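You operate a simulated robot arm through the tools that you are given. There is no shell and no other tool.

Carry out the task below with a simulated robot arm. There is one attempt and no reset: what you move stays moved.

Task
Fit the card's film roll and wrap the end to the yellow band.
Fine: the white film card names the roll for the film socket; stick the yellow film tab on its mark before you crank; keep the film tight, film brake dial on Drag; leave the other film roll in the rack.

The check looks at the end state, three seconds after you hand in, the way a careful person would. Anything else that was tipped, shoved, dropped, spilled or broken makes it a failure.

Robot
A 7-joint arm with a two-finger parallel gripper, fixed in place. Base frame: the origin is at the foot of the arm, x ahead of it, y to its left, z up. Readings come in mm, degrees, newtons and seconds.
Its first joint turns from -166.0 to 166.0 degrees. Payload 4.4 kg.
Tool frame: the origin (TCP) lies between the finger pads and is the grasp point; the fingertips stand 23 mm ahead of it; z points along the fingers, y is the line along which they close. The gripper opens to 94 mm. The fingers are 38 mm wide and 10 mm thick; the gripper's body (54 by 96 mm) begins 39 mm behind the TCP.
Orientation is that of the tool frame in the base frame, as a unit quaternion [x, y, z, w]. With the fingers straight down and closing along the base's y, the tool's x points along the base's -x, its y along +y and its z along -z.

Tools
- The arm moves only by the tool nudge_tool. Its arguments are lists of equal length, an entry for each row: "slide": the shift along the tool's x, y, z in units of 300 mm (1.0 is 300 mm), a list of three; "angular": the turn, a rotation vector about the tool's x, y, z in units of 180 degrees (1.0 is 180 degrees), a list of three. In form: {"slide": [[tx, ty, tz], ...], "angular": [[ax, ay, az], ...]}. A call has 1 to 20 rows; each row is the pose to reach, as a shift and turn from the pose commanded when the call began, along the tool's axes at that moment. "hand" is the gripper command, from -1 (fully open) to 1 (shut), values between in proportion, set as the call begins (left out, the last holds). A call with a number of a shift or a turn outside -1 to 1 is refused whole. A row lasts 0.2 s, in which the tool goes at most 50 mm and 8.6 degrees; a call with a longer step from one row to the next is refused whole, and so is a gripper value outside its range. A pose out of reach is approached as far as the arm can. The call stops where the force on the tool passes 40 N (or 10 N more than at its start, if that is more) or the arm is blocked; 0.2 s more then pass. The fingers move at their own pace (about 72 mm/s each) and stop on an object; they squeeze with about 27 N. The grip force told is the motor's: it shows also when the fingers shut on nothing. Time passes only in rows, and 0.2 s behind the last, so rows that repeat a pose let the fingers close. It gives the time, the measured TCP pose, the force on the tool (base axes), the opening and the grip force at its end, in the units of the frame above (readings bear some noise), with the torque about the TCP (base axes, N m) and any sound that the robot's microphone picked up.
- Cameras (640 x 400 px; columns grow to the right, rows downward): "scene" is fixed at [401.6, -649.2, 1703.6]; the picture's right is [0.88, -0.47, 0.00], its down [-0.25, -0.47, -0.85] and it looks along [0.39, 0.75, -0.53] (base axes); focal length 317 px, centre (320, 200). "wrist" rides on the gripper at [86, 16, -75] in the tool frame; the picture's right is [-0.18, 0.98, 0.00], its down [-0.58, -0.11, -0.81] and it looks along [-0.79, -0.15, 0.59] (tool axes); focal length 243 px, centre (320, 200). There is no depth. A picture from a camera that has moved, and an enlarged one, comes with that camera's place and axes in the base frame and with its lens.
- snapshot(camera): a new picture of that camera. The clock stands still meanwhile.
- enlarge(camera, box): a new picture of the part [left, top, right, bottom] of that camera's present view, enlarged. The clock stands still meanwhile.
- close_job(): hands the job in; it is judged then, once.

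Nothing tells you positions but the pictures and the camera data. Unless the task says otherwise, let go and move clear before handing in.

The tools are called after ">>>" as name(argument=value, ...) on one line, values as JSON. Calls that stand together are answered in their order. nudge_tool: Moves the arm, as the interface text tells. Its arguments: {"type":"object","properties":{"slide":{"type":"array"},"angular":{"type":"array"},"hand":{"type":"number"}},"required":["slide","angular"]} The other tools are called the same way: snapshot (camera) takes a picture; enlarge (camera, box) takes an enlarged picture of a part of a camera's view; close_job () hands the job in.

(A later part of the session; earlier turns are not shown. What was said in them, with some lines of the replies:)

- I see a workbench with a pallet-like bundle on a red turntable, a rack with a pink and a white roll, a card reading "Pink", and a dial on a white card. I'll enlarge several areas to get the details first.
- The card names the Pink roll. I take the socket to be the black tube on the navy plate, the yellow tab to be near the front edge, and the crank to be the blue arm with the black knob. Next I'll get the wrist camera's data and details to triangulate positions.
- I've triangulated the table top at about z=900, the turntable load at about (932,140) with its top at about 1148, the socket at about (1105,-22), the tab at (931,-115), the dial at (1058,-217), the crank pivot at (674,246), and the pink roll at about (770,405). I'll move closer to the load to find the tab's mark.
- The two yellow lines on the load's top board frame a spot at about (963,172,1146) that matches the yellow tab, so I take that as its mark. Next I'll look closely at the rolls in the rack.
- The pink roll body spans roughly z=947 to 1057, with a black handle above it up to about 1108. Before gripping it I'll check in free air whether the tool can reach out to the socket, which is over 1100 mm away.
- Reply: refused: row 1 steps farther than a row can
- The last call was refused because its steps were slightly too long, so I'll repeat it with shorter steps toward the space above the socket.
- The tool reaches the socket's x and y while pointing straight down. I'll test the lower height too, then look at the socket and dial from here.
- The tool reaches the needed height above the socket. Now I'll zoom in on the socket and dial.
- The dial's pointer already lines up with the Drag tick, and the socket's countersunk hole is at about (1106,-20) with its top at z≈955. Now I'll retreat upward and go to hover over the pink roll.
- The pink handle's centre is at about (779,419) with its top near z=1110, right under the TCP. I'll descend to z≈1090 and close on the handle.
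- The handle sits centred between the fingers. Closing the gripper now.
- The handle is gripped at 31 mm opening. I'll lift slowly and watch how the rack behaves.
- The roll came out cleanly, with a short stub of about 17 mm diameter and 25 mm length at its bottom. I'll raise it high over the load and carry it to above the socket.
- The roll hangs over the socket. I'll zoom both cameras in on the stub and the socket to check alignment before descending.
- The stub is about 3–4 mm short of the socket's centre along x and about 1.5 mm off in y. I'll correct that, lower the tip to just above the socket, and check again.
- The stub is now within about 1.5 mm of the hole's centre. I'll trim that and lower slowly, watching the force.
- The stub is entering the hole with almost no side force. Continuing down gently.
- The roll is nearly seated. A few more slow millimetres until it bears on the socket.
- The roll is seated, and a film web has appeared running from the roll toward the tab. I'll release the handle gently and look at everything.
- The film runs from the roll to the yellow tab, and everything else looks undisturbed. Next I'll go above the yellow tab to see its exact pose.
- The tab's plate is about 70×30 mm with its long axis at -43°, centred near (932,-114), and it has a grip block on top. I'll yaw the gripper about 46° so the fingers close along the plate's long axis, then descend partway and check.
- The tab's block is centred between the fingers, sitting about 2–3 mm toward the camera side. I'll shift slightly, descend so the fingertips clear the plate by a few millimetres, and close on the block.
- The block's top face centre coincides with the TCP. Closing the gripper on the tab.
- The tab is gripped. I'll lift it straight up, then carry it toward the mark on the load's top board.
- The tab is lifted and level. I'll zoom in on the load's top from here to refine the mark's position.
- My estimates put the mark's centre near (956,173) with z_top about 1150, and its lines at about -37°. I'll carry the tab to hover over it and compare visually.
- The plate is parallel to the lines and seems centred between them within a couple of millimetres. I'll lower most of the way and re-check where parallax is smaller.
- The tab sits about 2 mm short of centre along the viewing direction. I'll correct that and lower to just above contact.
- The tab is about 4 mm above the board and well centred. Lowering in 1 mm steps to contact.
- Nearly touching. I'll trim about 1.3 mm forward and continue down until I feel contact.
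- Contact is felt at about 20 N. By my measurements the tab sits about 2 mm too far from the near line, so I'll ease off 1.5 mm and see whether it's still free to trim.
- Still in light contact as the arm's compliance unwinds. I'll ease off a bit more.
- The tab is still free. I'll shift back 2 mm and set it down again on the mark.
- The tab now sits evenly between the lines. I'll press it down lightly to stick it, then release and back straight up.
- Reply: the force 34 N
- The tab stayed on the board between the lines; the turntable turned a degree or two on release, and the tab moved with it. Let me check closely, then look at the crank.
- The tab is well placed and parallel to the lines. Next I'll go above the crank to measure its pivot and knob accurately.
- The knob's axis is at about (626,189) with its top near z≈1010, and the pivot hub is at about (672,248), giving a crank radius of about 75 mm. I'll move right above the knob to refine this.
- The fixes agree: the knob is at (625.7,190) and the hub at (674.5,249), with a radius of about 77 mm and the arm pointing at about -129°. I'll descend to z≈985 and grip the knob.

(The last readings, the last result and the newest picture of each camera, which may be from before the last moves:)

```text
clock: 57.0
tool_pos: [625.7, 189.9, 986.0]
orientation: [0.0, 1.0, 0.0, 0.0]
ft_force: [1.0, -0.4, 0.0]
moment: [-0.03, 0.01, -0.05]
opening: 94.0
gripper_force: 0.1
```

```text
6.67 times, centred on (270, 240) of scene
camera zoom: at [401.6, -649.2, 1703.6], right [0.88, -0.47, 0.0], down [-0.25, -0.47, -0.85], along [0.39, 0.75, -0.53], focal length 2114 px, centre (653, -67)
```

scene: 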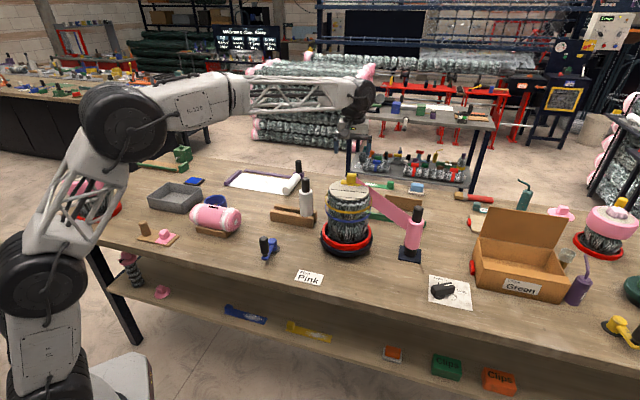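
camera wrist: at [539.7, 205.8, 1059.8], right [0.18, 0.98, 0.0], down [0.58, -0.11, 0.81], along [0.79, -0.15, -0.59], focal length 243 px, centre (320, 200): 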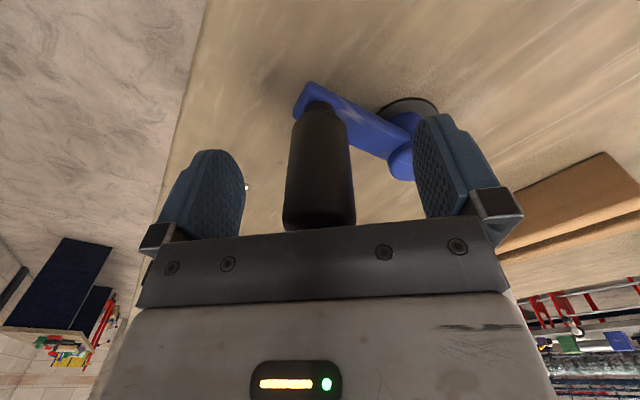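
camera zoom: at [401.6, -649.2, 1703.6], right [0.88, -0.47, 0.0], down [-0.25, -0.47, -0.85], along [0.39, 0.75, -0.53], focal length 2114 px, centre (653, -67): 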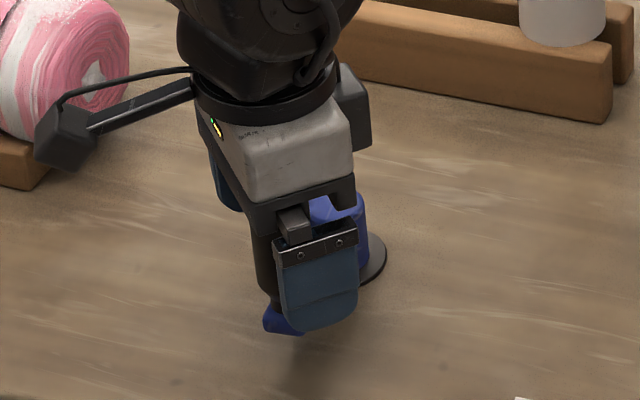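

The knob is centred between the fingers. Closing on it.

>>> nudge_tool(slide=[[0, 0, 0], [0, 0, 0], [0, 0, 0], [0, 0, 0], [0, 0, 0]], angular=[[0, 0, 0], [0, 0, 0], [0, 0, 0], [0, 0, 0], [0, 0, 0]], hand=1)

>>> snapshot(camera="wrist")

>>> enlarge(camera="scene", box=[300, 160, 440, 270])

```text
clock: 58.2
tool_pos: [625.4, 189.7, 985.2]
orientation: [0.0, 1.0, 0.0, -0.001]
ft_force: [-0.1, -0.1, -0.5]
moment: [0.81, -0.21, 0.02]
opening: 29.9
gripper_force: 44.9
```

```text
taken
camera wrist: at [539.6, 205.8, 1060.0], right [0.18, 0.98, 0.0], down [0.58, -0.11, 0.81], along [0.79, -0.15, -0.59], focal length 243 px, centre (320, 200)
```

wrist: 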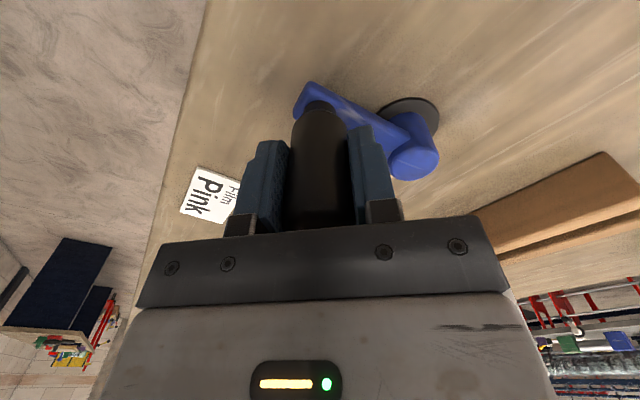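

```text
3.64 times, centred on (370, 215) of scene
camera zoom: at [401.6, -649.2, 1703.6], right [0.88, -0.47, 0.0], down [-0.25, -0.47, -0.85], along [0.39, 0.75, -0.53], focal length 1153 px, centre (138, 146)
```

zoom: 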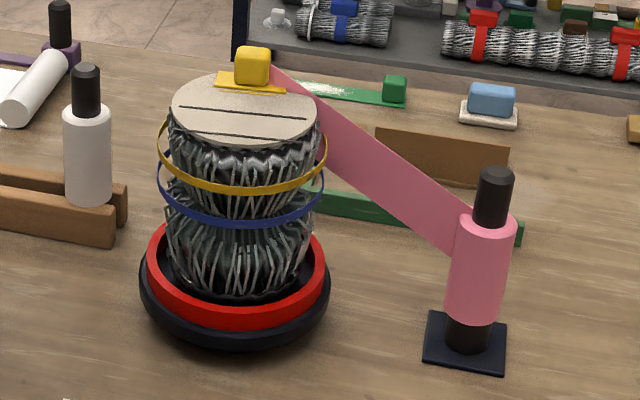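

The knob is held. I'll crank a small test step counter-clockwise, about 12°, and see which way the turntable goes.

>>> nudge_tool(slide=[[-0.0217, -0.016, 0], [-0.0447, -0.0297, 0], [-0.0447, -0.0297, 0]], angular=[[0, 0, 0], [0, 0, 0], [0, 0, 0]])

>>> enlarge(camera="scene", box=[300, 160, 440, 270])

>>> enlarge(camera="scene", box=[320, 165, 390, 215])

```text
clock: 59.0
tool_pos: [639.5, 180.2, 986.4]
orientation: [0.0, 1.0, 0.0, 0.001]
ft_force: [10.6, 22.1, -12.5]
moment: [-0.77, 0.23, -0.04]
opening: 30.0
gripper_force: 45.0
```

```text
3.64 times, centred on (370, 215) of scene
camera zoom: at [401.6, -649.2, 1703.6], right [0.88, -0.47, 0.0], down [-0.25, -0.47, -0.85], along [0.39, 0.75, -0.53], focal length 1153 px, centre (138, 146)
```

zoom: 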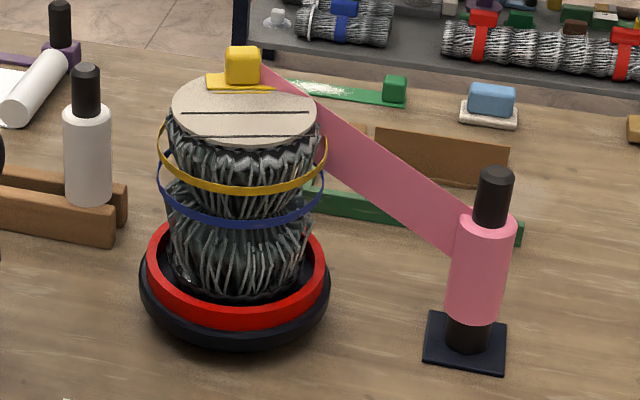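

```text
8.00 times, centred on (355, 190) of scene
camera zoom: at [401.6, -649.2, 1703.6], right [0.88, -0.47, 0.0], down [-0.25, -0.47, -0.85], along [0.39, 0.75, -0.53], focal length 2536 px, centre (40, 280)
```

zoom: 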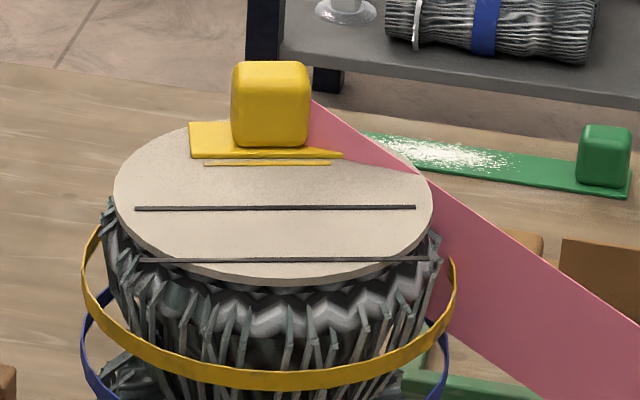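

The turntable follows 1:1 and turned counter-clockwise, drawing the tab away from the roll, so this is the tight direction. There's a 25 N inward radial force, so my hub estimate is slightly off; I'll relax inward by 2 mm and measure.

>>> nudge_tool(slide=[[-0.0031, 0.0059, 0], [-0.0031, 0.0059, 0]], angular=[[0, 0, 0], [0, 0, 0]])

>>> nudge_tool(slide=[[0, 0, 0], [0, 0, 0]], angular=[[0, 0, 0], [0, 0, 0]])

```text
clock: 59.6
tool_pos: [639.8, 181.4, 985.7]
orientation: [0.001, 1.0, 0.0, -0.001]
ft_force: [-15.9, -35.0, 2.0]
moment: [0.86, -0.45, 0.05]
opening: 30.0
gripper_force: 44.6
```

```text
clock: 60.0
tool_pos: [638.8, 179.6, 986.1]
orientation: [0.0, 1.0, 0.0, 0.0]
ft_force: [-5.9, -11.3, 3.0]
moment: [0.83, -0.37, 0.01]
opening: 29.8
gripper_force: 45.0
stopped in row 2: the force on the tool passed its limit at 49 N (the readings are from after the stop); the commanded pose is now the measured one
```

The arm is very stiff, so circling with a firm grip would need sub-millimetre accuracy. Instead I'll release, close the fingers into a "stick", and push the knob around from behind, which tolerates errors. First I'll open and rise clear.

>>> nudge_tool(slide=[[0, 0, 0], [0, 0, 0], [0, 0, 0], [0, 0, 0], [0, 0, -0.07], [0, 0, -0.17], [0, 0, -0.25], [0, 0, -0.25]], angular=[[0, 0, 0], [0, 0, 0], [0, 0, 0], [0, 0, 0], [0, 0, 0], [0, 0, 0], [0, 0, 0], [0, 0, 0]], hand=-1)

>>> enlarge(camera="wrist", box=[240, 20, 480, 170])

>>> enlarge(camera="scene", box=[240, 160, 440, 280])

```text
clock: 61.8
tool_pos: [638.6, 182.3, 1059.7]
orientation: [0.0, 1.0, -0.001, -0.001]
ft_force: [0.0, -0.2, -0.4]
moment: [-0.03, 0.0, 0.01]
opening: 94.1
gripper_force: 0.0
```

```text
2.67 times, centred on (360, 95) of wrist
camera zoom: at [552.9, 198.1, 1134.9], right [0.18, 0.98, 0.0], down [0.58, -0.11, 0.81], along [0.79, -0.15, -0.59], focal length 647 px, centre (213, 480)
```

zoom: 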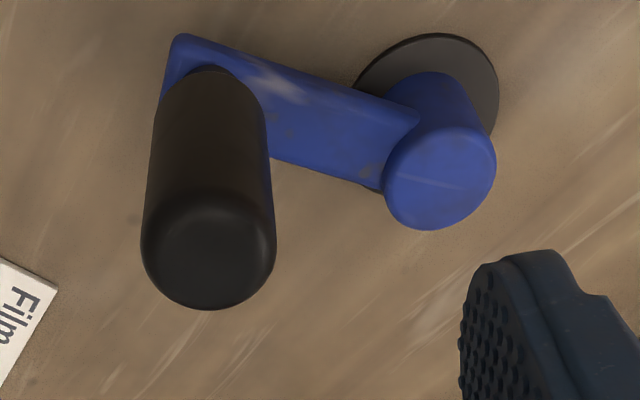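

```text
3.20 times, centred on (340, 220) of scene
camera zoom: at [401.6, -649.2, 1703.6], right [0.88, -0.47, 0.0], down [-0.25, -0.47, -0.85], along [0.39, 0.75, -0.53], focal length 1015 px, centre (256, 136)
```

zoom: 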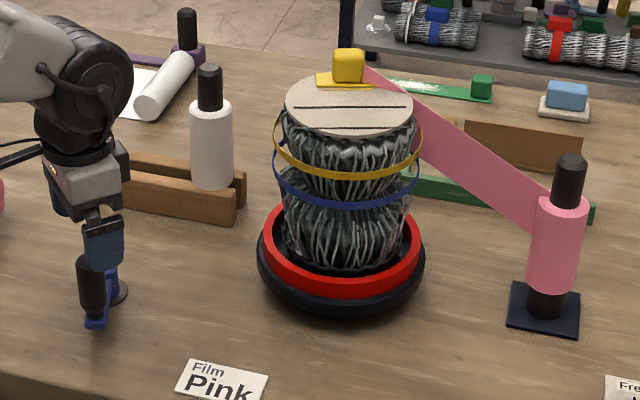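

Now I'll close the fingers and lower this "stick" just behind the knob on the circle.

>>> nudge_tool(slide=[[0.05, 0.05, 0], [0.1043, 0.1057, 0], [0.1043, 0.1057, 0], [0.1043, 0.1057, 0], [0.1043, 0.1057, 0.08], [0.1043, 0.1057, 0.16], [0.1043, 0.1057, 0.25], [0.1043, 0.1057, 0.25]], angular=[[0, 0, 0], [0, 0, 0], [0, 0, 0], [0, 0, 0], [0, 0, 0], [0, 0, 0], [0, 0, 0], [0, 0, 0]], hand=1)

>>> snapshot(camera="wrist")

>>> enlarge(camera="scene", box=[240, 160, 440, 280])

```text
clock: 63.6
tool_pos: [608.8, 213.6, 984.0]
orientation: [0.0, 1.0, -0.001, -0.001]
ft_force: [0.0, -0.1, -0.2]
moment: [-0.01, -0.01, 0.05]
opening: 0.1
gripper_force: 26.6
```

```text
taken
camera wrist: at [522.0, 229.9, 1059.5], right [0.18, 0.98, 0.0], down [0.58, -0.11, 0.81], along [0.79, -0.15, -0.59], focal length 243 px, centre (320, 200)
```

wrist: 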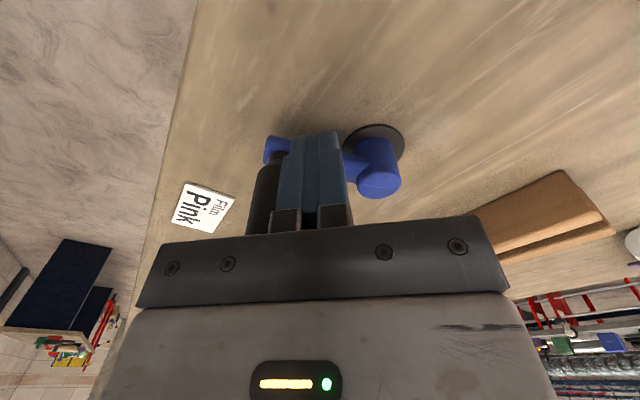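

```text
3.20 times, centred on (340, 220) of scene
camera zoom: at [401.6, -649.2, 1703.6], right [0.88, -0.47, 0.0], down [-0.25, -0.47, -0.85], along [0.39, 0.75, -0.53], focal length 1015 px, centre (256, 136)
```

zoom: 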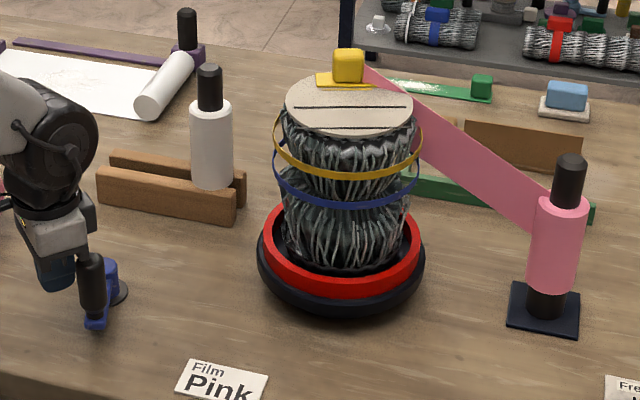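

The stick is behind the knob with clearance. I'll push about 96° of arc counter-clockwise and watch.

>>> nudge_tool(slide=[[-0.0296, -0.0439, 0], [-0.0677, -0.0807, 0], [-0.1126, -0.1087, 0], [-0.1624, -0.1269, 0], [-0.2148, -0.1342, 0], [-0.2677, -0.1305, 0], [-0.3186, -0.1159, 0], [-0.3653, -0.0911, 0], [-0.3653, -0.0911, 0]], angular=[[0, 0, 0], [0, 0, 0], [0, 0, 0], [0, 0, 0], [0, 0, 0], [0, 0, 0], [0, 0, 0], [0, 0, 0], [0, 0, 0]])

>>> snapshot(camera="wrist")

>>> enlarge(camera="scene", box=[240, 160, 440, 280])

```text
clock: 65.6
tool_pos: [718.1, 185.5, 984.9]
orientation: [0.0, 1.0, -0.001, -0.001]
ft_force: [1.3, -0.6, -0.6]
moment: [0.01, -0.01, -0.03]
opening: 0.1
gripper_force: 27.0
```

```text
taken
camera wrist: at [631.6, 201.9, 1059.4], right [0.18, 0.98, 0.0], down [0.58, -0.11, 0.81], along [0.79, -0.15, -0.59], focal length 243 px, centre (320, 200)
```

wrist: 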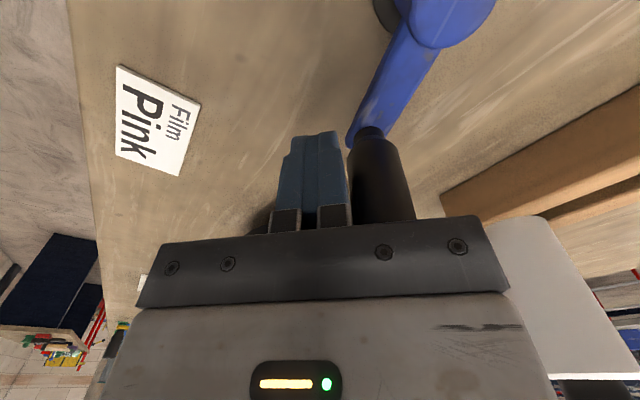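

```text
3.20 times, centred on (340, 220) of scene
camera zoom: at [401.6, -649.2, 1703.6], right [0.88, -0.47, 0.0], down [-0.25, -0.47, -0.85], along [0.39, 0.75, -0.53], focal length 1015 px, centre (256, 136)
```

zoom: 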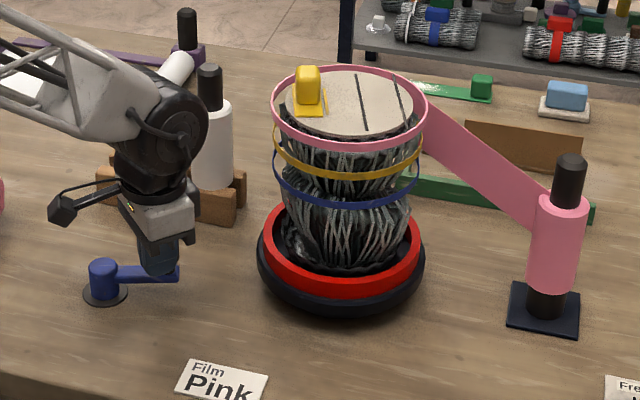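

The wrap works: a pink band has formed at the top of the load and should grow downward toward the yellow band. I'll zoom in to measure its progress.

>>> enlarge(camera="scene", box=[315, 170, 385, 230])

```text
6.67 times, centred on (350, 200) of scene
camera zoom: at [401.6, -649.2, 1703.6], right [0.88, -0.47, 0.0], down [-0.25, -0.47, -0.85], along [0.39, 0.75, -0.53], focal length 2114 px, centre (120, 200)
```

zoom: 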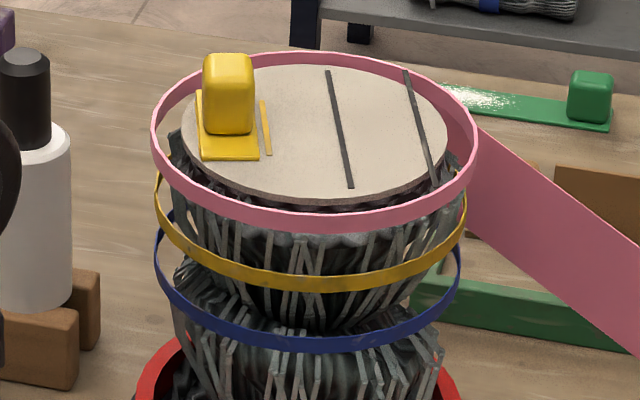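

The wrap's lower edge is still about 34 mm above the yellow band after about 100° of cranking. I'll push another 60° and measure again.

>>> nudge_tool(slide=[[-0.0406, 0.034, 0], [-0.0732, 0.0758, 0], [-0.0964, 0.1234, 0], [-0.1092, 0.1747, 0], [-0.1111, 0.2277, 0], [-0.1111, 0.2277, 0]], angular=[[0, 0, 0], [0, 0, 0], [0, 0, 0], [0, 0, 0], [0, 0, 0], [0, 0, 0]])

>>> enlarge(camera="scene", box=[315, 170, 385, 230])

>>> enlarge(camera="scene", box=[240, 160, 440, 280])

```text
clock: 67.0
tool_pos: [751.8, 254.1, 984.3]
orientation: [0.0, 1.0, -0.001, -0.001]
ft_force: [0.0, -1.4, -0.7]
moment: [0.01, 0.02, 0.01]
opening: 0.0
gripper_force: 27.2
```

```text
6.67 times, centred on (350, 200) of scene
camera zoom: at [401.6, -649.2, 1703.6], right [0.88, -0.47, 0.0], down [-0.25, -0.47, -0.85], along [0.39, 0.75, -0.53], focal length 2114 px, centre (120, 200)
```

zoom: 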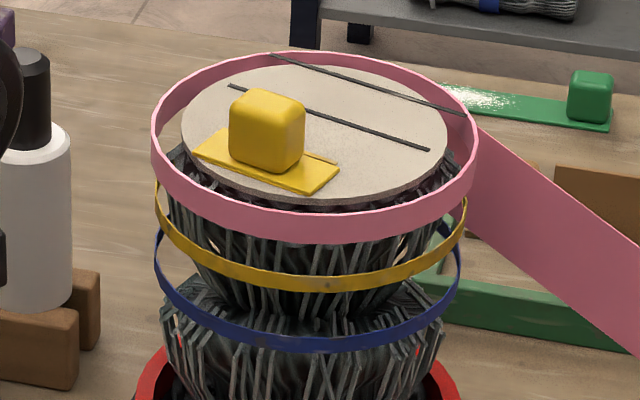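

```text
3.20 times, centred on (340, 220) of scene
camera zoom: at [401.6, -649.2, 1703.6], right [0.88, -0.47, 0.0], down [-0.25, -0.47, -0.85], along [0.39, 0.75, -0.53], focal length 1015 px, centre (256, 136)
```

zoom: 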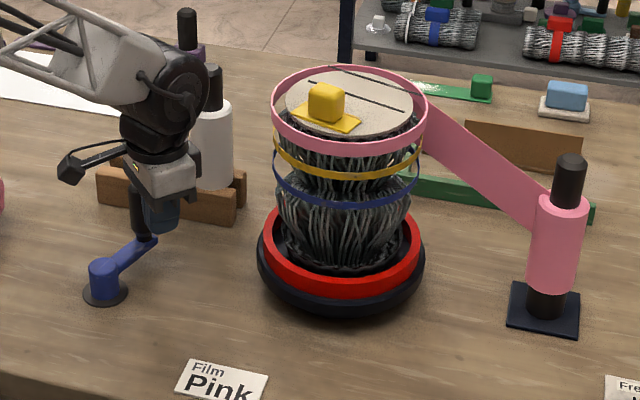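

The wrap edge is at z≈1138, moving about 6.4 mm per 60°, and the yellow band is centred at about z=1112.6. I'll push another 132° and measure again.

>>> nudge_tool(slide=[[0.0092, 0.0521, 0], [0.0291, 0.1013, 0], [0.0587, 0.1452, 0], [0.0967, 0.1819, 0], [0.1417, 0.21, 0], [0.1914, 0.2281, 0], [0.2439, 0.2355, 0], [0.2967, 0.2318, 0], [0.3476, 0.2172, 0], [0.3944, 0.1923, 0], [0.4349, 0.1583, 0], [0.4349, 0.1583, 0]], angular=[[0, 0, 0], [0, 0, 0], [0, 0, 0], [0, 0, 0], [0, 0, 0], [0, 0, 0], [0, 0, 0], [0, 0, 0], [0, 0, 0], [0, 0, 0], [0, 0, 0], [0, 0, 0]])

>>> enlarge(camera="scene", box=[315, 170, 385, 230])

>>> enlarge(camera="scene", box=[240, 160, 440, 280])

```text
clock: 69.6
tool_pos: [620.0, 302.9, 986.3]
orientation: [0.0, 1.0, 0.0, 0.0]
ft_force: [1.0, 1.9, 0.5]
moment: [-0.05, 0.03, -0.03]
opening: 0.2
gripper_force: 27.1
```

```text
6.67 times, centred on (350, 200) of scene
camera zoom: at [401.6, -649.2, 1703.6], right [0.88, -0.47, 0.0], down [-0.25, -0.47, -0.85], along [0.39, 0.75, -0.53], focal length 2114 px, centre (120, 200)
```

zoom: 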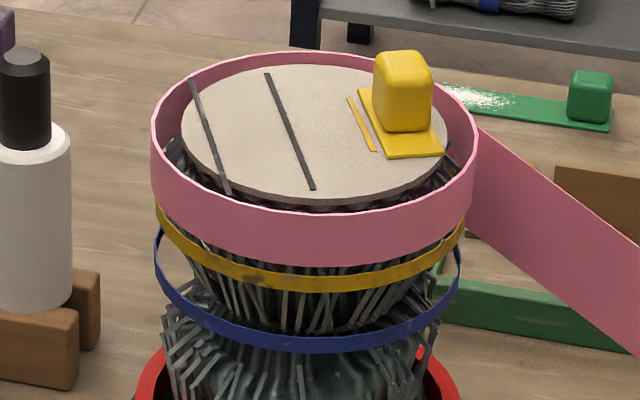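

```text
3.20 times, centred on (340, 220) of scene
camera zoom: at [401.6, -649.2, 1703.6], right [0.88, -0.47, 0.0], down [-0.25, -0.47, -0.85], along [0.39, 0.75, -0.53], focal length 1015 px, centre (256, 136)
```

zoom: 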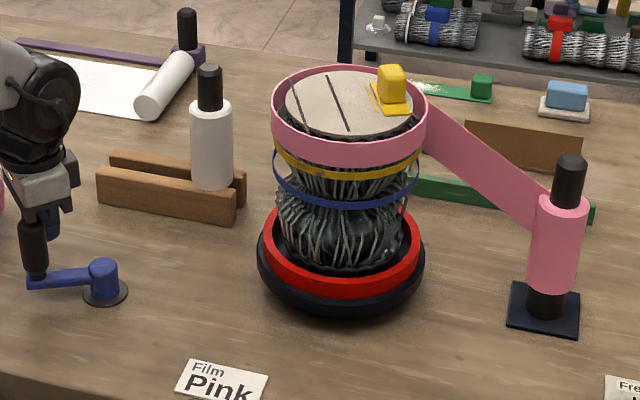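

The wrap edge is at about z=1124, so roughly 98° remains to the yellow band's centre. I'll push to within about 20–25° of that and re-measure.

>>> nudge_tool(slide=[[0.0326, -0.0417, 0], [0.0558, -0.0894, 0], [0.0687, -0.1407, 0], [0.0705, -0.1937, 0], [0.0613, -0.2458, 0], [0.0414, -0.2949, 0], [0.0414, -0.2949, 0]], angular=[[0, 0, 0], [0, 0, 0], [0, 0, 0], [0, 0, 0], [0, 0, 0], [0, 0, 0], [0, 0, 0]])

>>> enlarge(camera="scene", box=[315, 170, 385, 230])

>>> enlarge(camera="scene", box=[240, 160, 440, 280])

>>> enlarge(camera="scene", box=[335, 195, 365, 225])

```text
clock: 71.2
tool_pos: [608.7, 213.7, 986.2]
orientation: [0.0, 1.0, -0.002, 0.0]
ft_force: [-1.0, 1.6, 0.0]
moment: [0.01, 0.03, 0.02]
opening: 0.0
gripper_force: 26.8
```

```text
6.67 times, centred on (350, 200) of scene
camera zoom: at [401.6, -649.2, 1703.6], right [0.88, -0.47, 0.0], down [-0.25, -0.47, -0.85], along [0.39, 0.75, -0.53], focal length 2114 px, centre (120, 200)
```

zoom: 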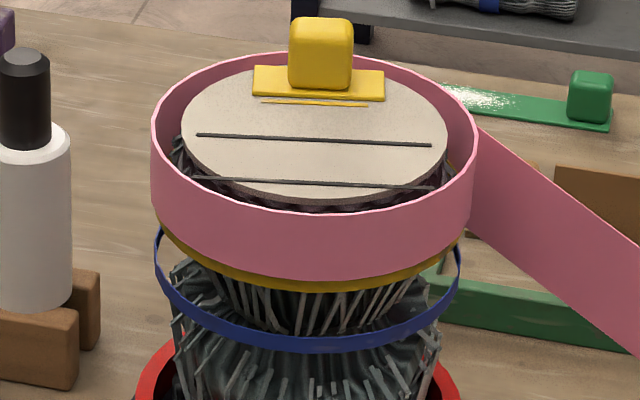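

```text
3.20 times, centred on (340, 220) of scene
camera zoom: at [401.6, -649.2, 1703.6], right [0.88, -0.47, 0.0], down [-0.25, -0.47, -0.85], along [0.39, 0.75, -0.53], focal length 1015 px, centre (256, 136)
```

zoom: 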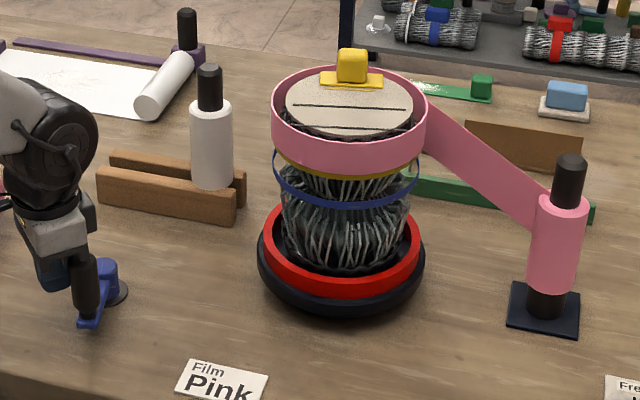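

```text
13.33 times, centred on (350, 210) of scene
camera zoom: at [401.6, -649.2, 1703.6], right [0.88, -0.47, 0.0], down [-0.25, -0.47, -0.85], along [0.39, 0.75, -0.53], focal length 4227 px, centre (-80, 67)
```

zoom: 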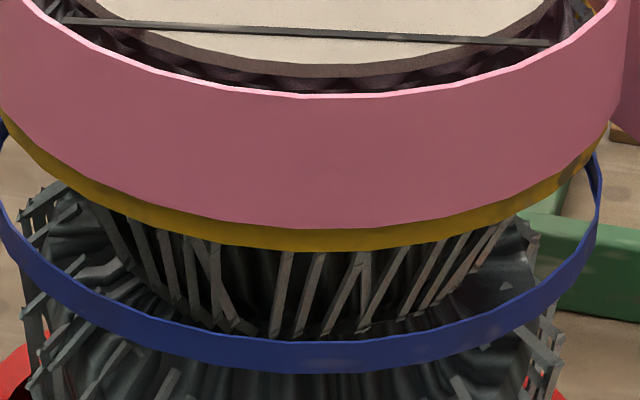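

The wrap edge now just covers the top of the yellow band at z≈1115.5, about 3 mm (25°) short of its centre. I'll push about 23° more in fine steps.

>>> nudge_tool(slide=[[-0.0137, -0.0227, 0], [-0.0296, -0.0439, 0], [-0.0477, -0.0633, 0], [-0.0642, -0.0779, 0], [-0.0642, -0.0779, 0]], angular=[[0, 0, 0], [0, 0, 0], [0, 0, 0], [0, 0, 0], [0, 0, 0]])

>>> enlarge(camera="scene", box=[335, 195, 365, 225])

>>> enlarge(camera="scene", box=[240, 160, 440, 280])

```text
clock: 72.4
tool_pos: [626.8, 189.2, 985.8]
orientation: [0.0, 1.0, -0.001, -0.001]
ft_force: [-0.3, 1.2, -0.3]
moment: [-0.01, -0.01, 0.02]
opening: 0.0
gripper_force: 26.8
```

```text
13.33 times, centred on (350, 210) of scene
camera zoom: at [401.6, -649.2, 1703.6], right [0.88, -0.47, 0.0], down [-0.25, -0.47, -0.85], along [0.39, 0.75, -0.53], focal length 4227 px, centre (-80, 67)
```

zoom: 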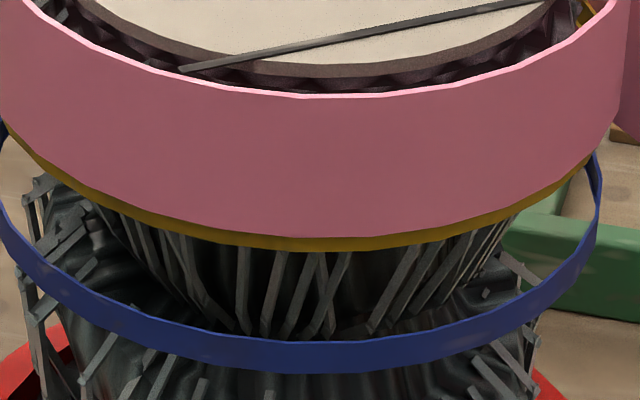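

```text
3.20 times, centred on (340, 220) of scene
camera zoom: at [401.6, -649.2, 1703.6], right [0.88, -0.47, 0.0], down [-0.25, -0.47, -0.85], along [0.39, 0.75, -0.53], focal length 1015 px, centre (256, 136)
```

zoom: 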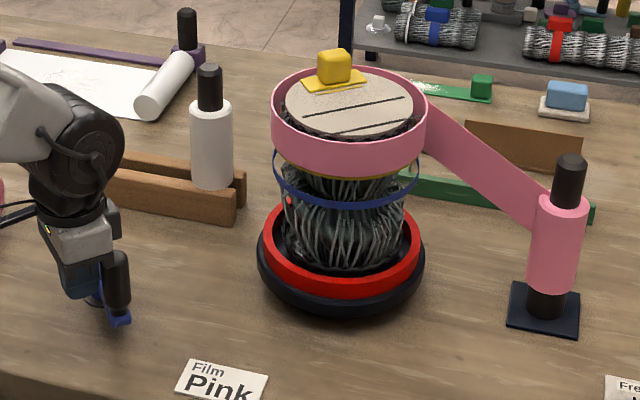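

The wrap's lower edge now sits at the centre of the yellow band. I'll back the stick off the knob gently, rise clear, and check that nothing springs back.

>>> nudge_tool(slide=[[0.0144, 0.0137, 0], [0.0288, 0.0274, 0], [0.0288, 0.0274, -0.08], [0.0288, 0.0274, -0.2], [0.0288, 0.0274, -0.35], [0.0288, 0.0274, -0.5], [0.0288, 0.0274, -0.65], [0.0288, 0.0274, -0.65]], angular=[[0, 0, 0], [0, 0, 0], [0, 0, 0], [0, 0, 0], [0, 0, 0], [0, 0, 0], [0, 0, 0], [0, 0, 0]])

>>> snapshot(camera="scene")

>>> enlarge(camera="scene", box=[335, 195, 365, 225])

>>> enlarge(camera="scene", box=[310, 160, 470, 310])

>>> enlarge(camera="scene", box=[425, 265, 480, 315])

```text
clock: 74.2
tool_pos: [618.5, 198.5, 1181.7]
orientation: [0.0, 1.0, -0.001, 0.0]
ft_force: [0.0, -0.6, -0.7]
moment: [0.0, -0.01, 0.0]
opening: 0.1
gripper_force: 27.2
```

```text
taken
```

scene: 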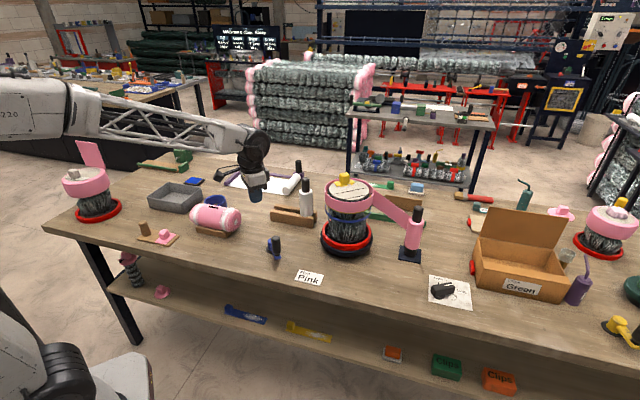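

```text
13.33 times, centred on (350, 210) of scene
camera zoom: at [401.6, -649.2, 1703.6], right [0.88, -0.47, 0.0], down [-0.25, -0.47, -0.85], along [0.39, 0.75, -0.53], focal length 4227 px, centre (-80, 67)
```

zoom: 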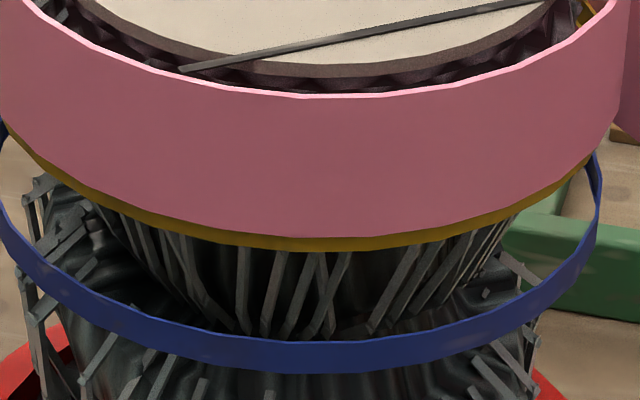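

```text
2.67 times, centred on (390, 235) of scene
camera zoom: at [401.6, -649.2, 1703.6], right [0.88, -0.47, 0.0], down [-0.25, -0.47, -0.85], along [0.39, 0.75, -0.53], focal length 846 px, centre (133, 107)
```

zoom: 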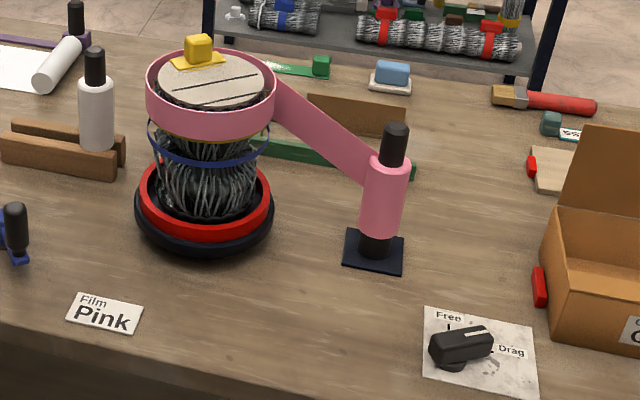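

```text
8.00 times, centred on (452, 290) of scene
camera zoom: at [401.6, -649.2, 1703.6], right [0.88, -0.47, 0.0], down [-0.25, -0.47, -0.85], along [0.39, 0.75, -0.53], focal length 2536 px, centre (-740, -520)
```

zoom: 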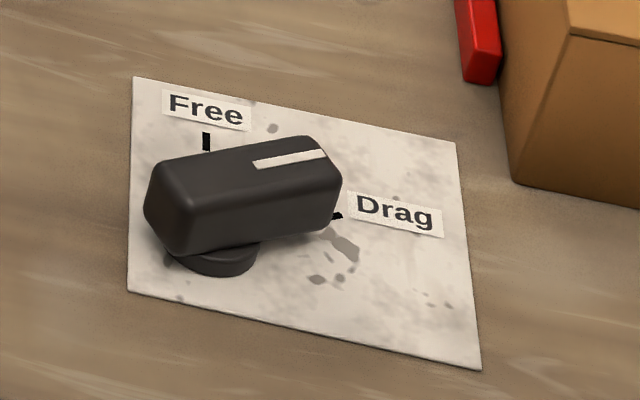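

Everything held: the wrap edge stayed at the yellow band, the film is taut, the dial pointer is on the Drag tick, and the white roll is still in the rack. I'll open the gripper, rise clear and do a final check.

>>> nudge_tool(slide=[[0.05, 0, -0.13], [0.1, 0, -0.26], [0.15, 0, -0.39], [0.2, 0, -0.52], [0.2, 0, -0.52], [0.2, 0, -0.52]], angular=[[0, 0, 0], [0, 0, 0], [0, 0, 0], [0, 0, 0], [0, 0, 0], [0, 0, 0]], hand=-1)

>>> enlarge(camera="scene", box=[315, 165, 385, 230])

>>> snapshot(camera="scene")

>>> enlarge(camera="scene", box=[390, 195, 440, 275])

>>> snapshot(camera="wrist")

```text
clock: 75.6
tool_pos: [557.4, 198.2, 1336.7]
orientation: [0.0, 1.0, -0.001, -0.001]
ft_force: [0.2, -0.9, -0.7]
moment: [0.03, 0.04, 0.03]
opening: 93.8
gripper_force: 0.0
```

```text
6.15 times, centred on (350, 198) of scene
camera zoom: at [401.6, -649.2, 1703.6], right [0.88, -0.47, 0.0], down [-0.25, -0.47, -0.85], along [0.39, 0.75, -0.53], focal length 1951 px, centre (135, 215)
```

zoom: 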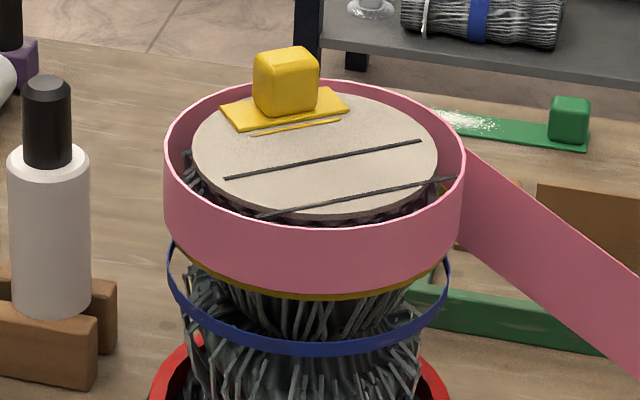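

```text
taken
```

scene: 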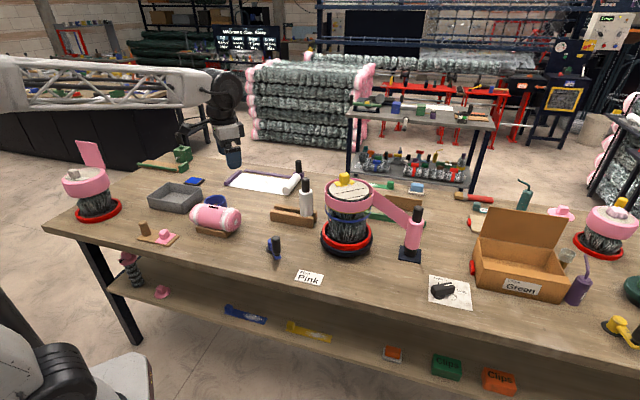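

```text
5.00 times, centred on (415, 235) of scene
camera zoom: at [401.6, -649.2, 1703.6], right [0.88, -0.47, 0.0], down [-0.25, -0.47, -0.85], along [0.39, 0.75, -0.53], focal length 1585 px, centre (-155, 25)
```

zoom: 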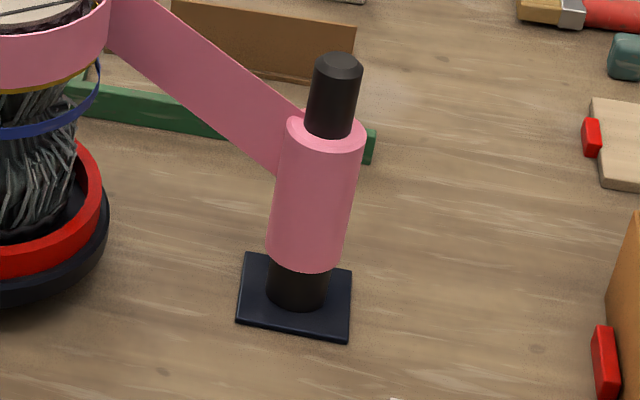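

```text
taken
camera wrist: at [472.5, 214.8, 1410.6], right [0.18, 0.98, 0.0], down [0.58, -0.11, 0.81], along [0.79, -0.15, -0.59], focal length 243 px, centre (320, 200)
```

wrist: 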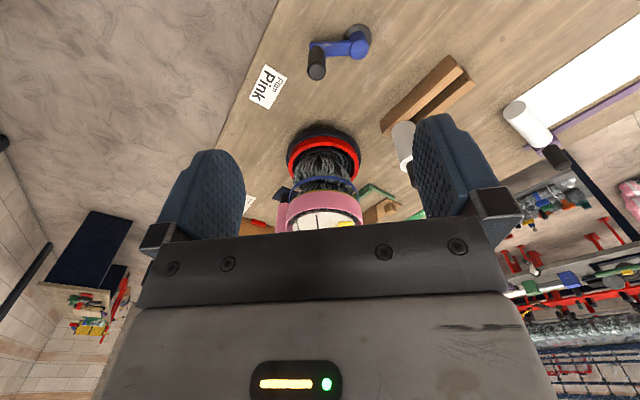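

The final state looks right: the pink roll stands in the socket, the tab is on its yellow mark, and the film is tight and wrapped down to the middle of the yellow band. The dial is on Drag, the white roll is still in the rack, and the arm is clear, so I'm handing in.

>>> close_job()

```text
The job is handed in.
```

The job is handed in, and the last pictures show the end state the task asked for. I don't have the check's verdict.

- **Roll:** the card read Pink, so the pink roll is standing upright and fully seated in the film socket. The white roll is still in the rack.
- **Tab:** I stuck the yellow tab between the two yellow lines on top of the load before cranking. I took those lines to be its mark. By my measurements it sat within about a millimetre of centre when I let go, and it looked unmoved after cranking.
- **Wrap:** I cranked about 1.1 turns counter-clockwise, the direction that keeps the film tight. The wrap's lower edge ended at the middle of the yellow band and stayed there after I let go of the crank.
- **Brake dial:** it was already on Drag, and I left it alone. The pointer was still on the Drag tick afterwards.

I saw nothing else tipped, moved or dropped. The arm was open and clear of the bench when I handed in.
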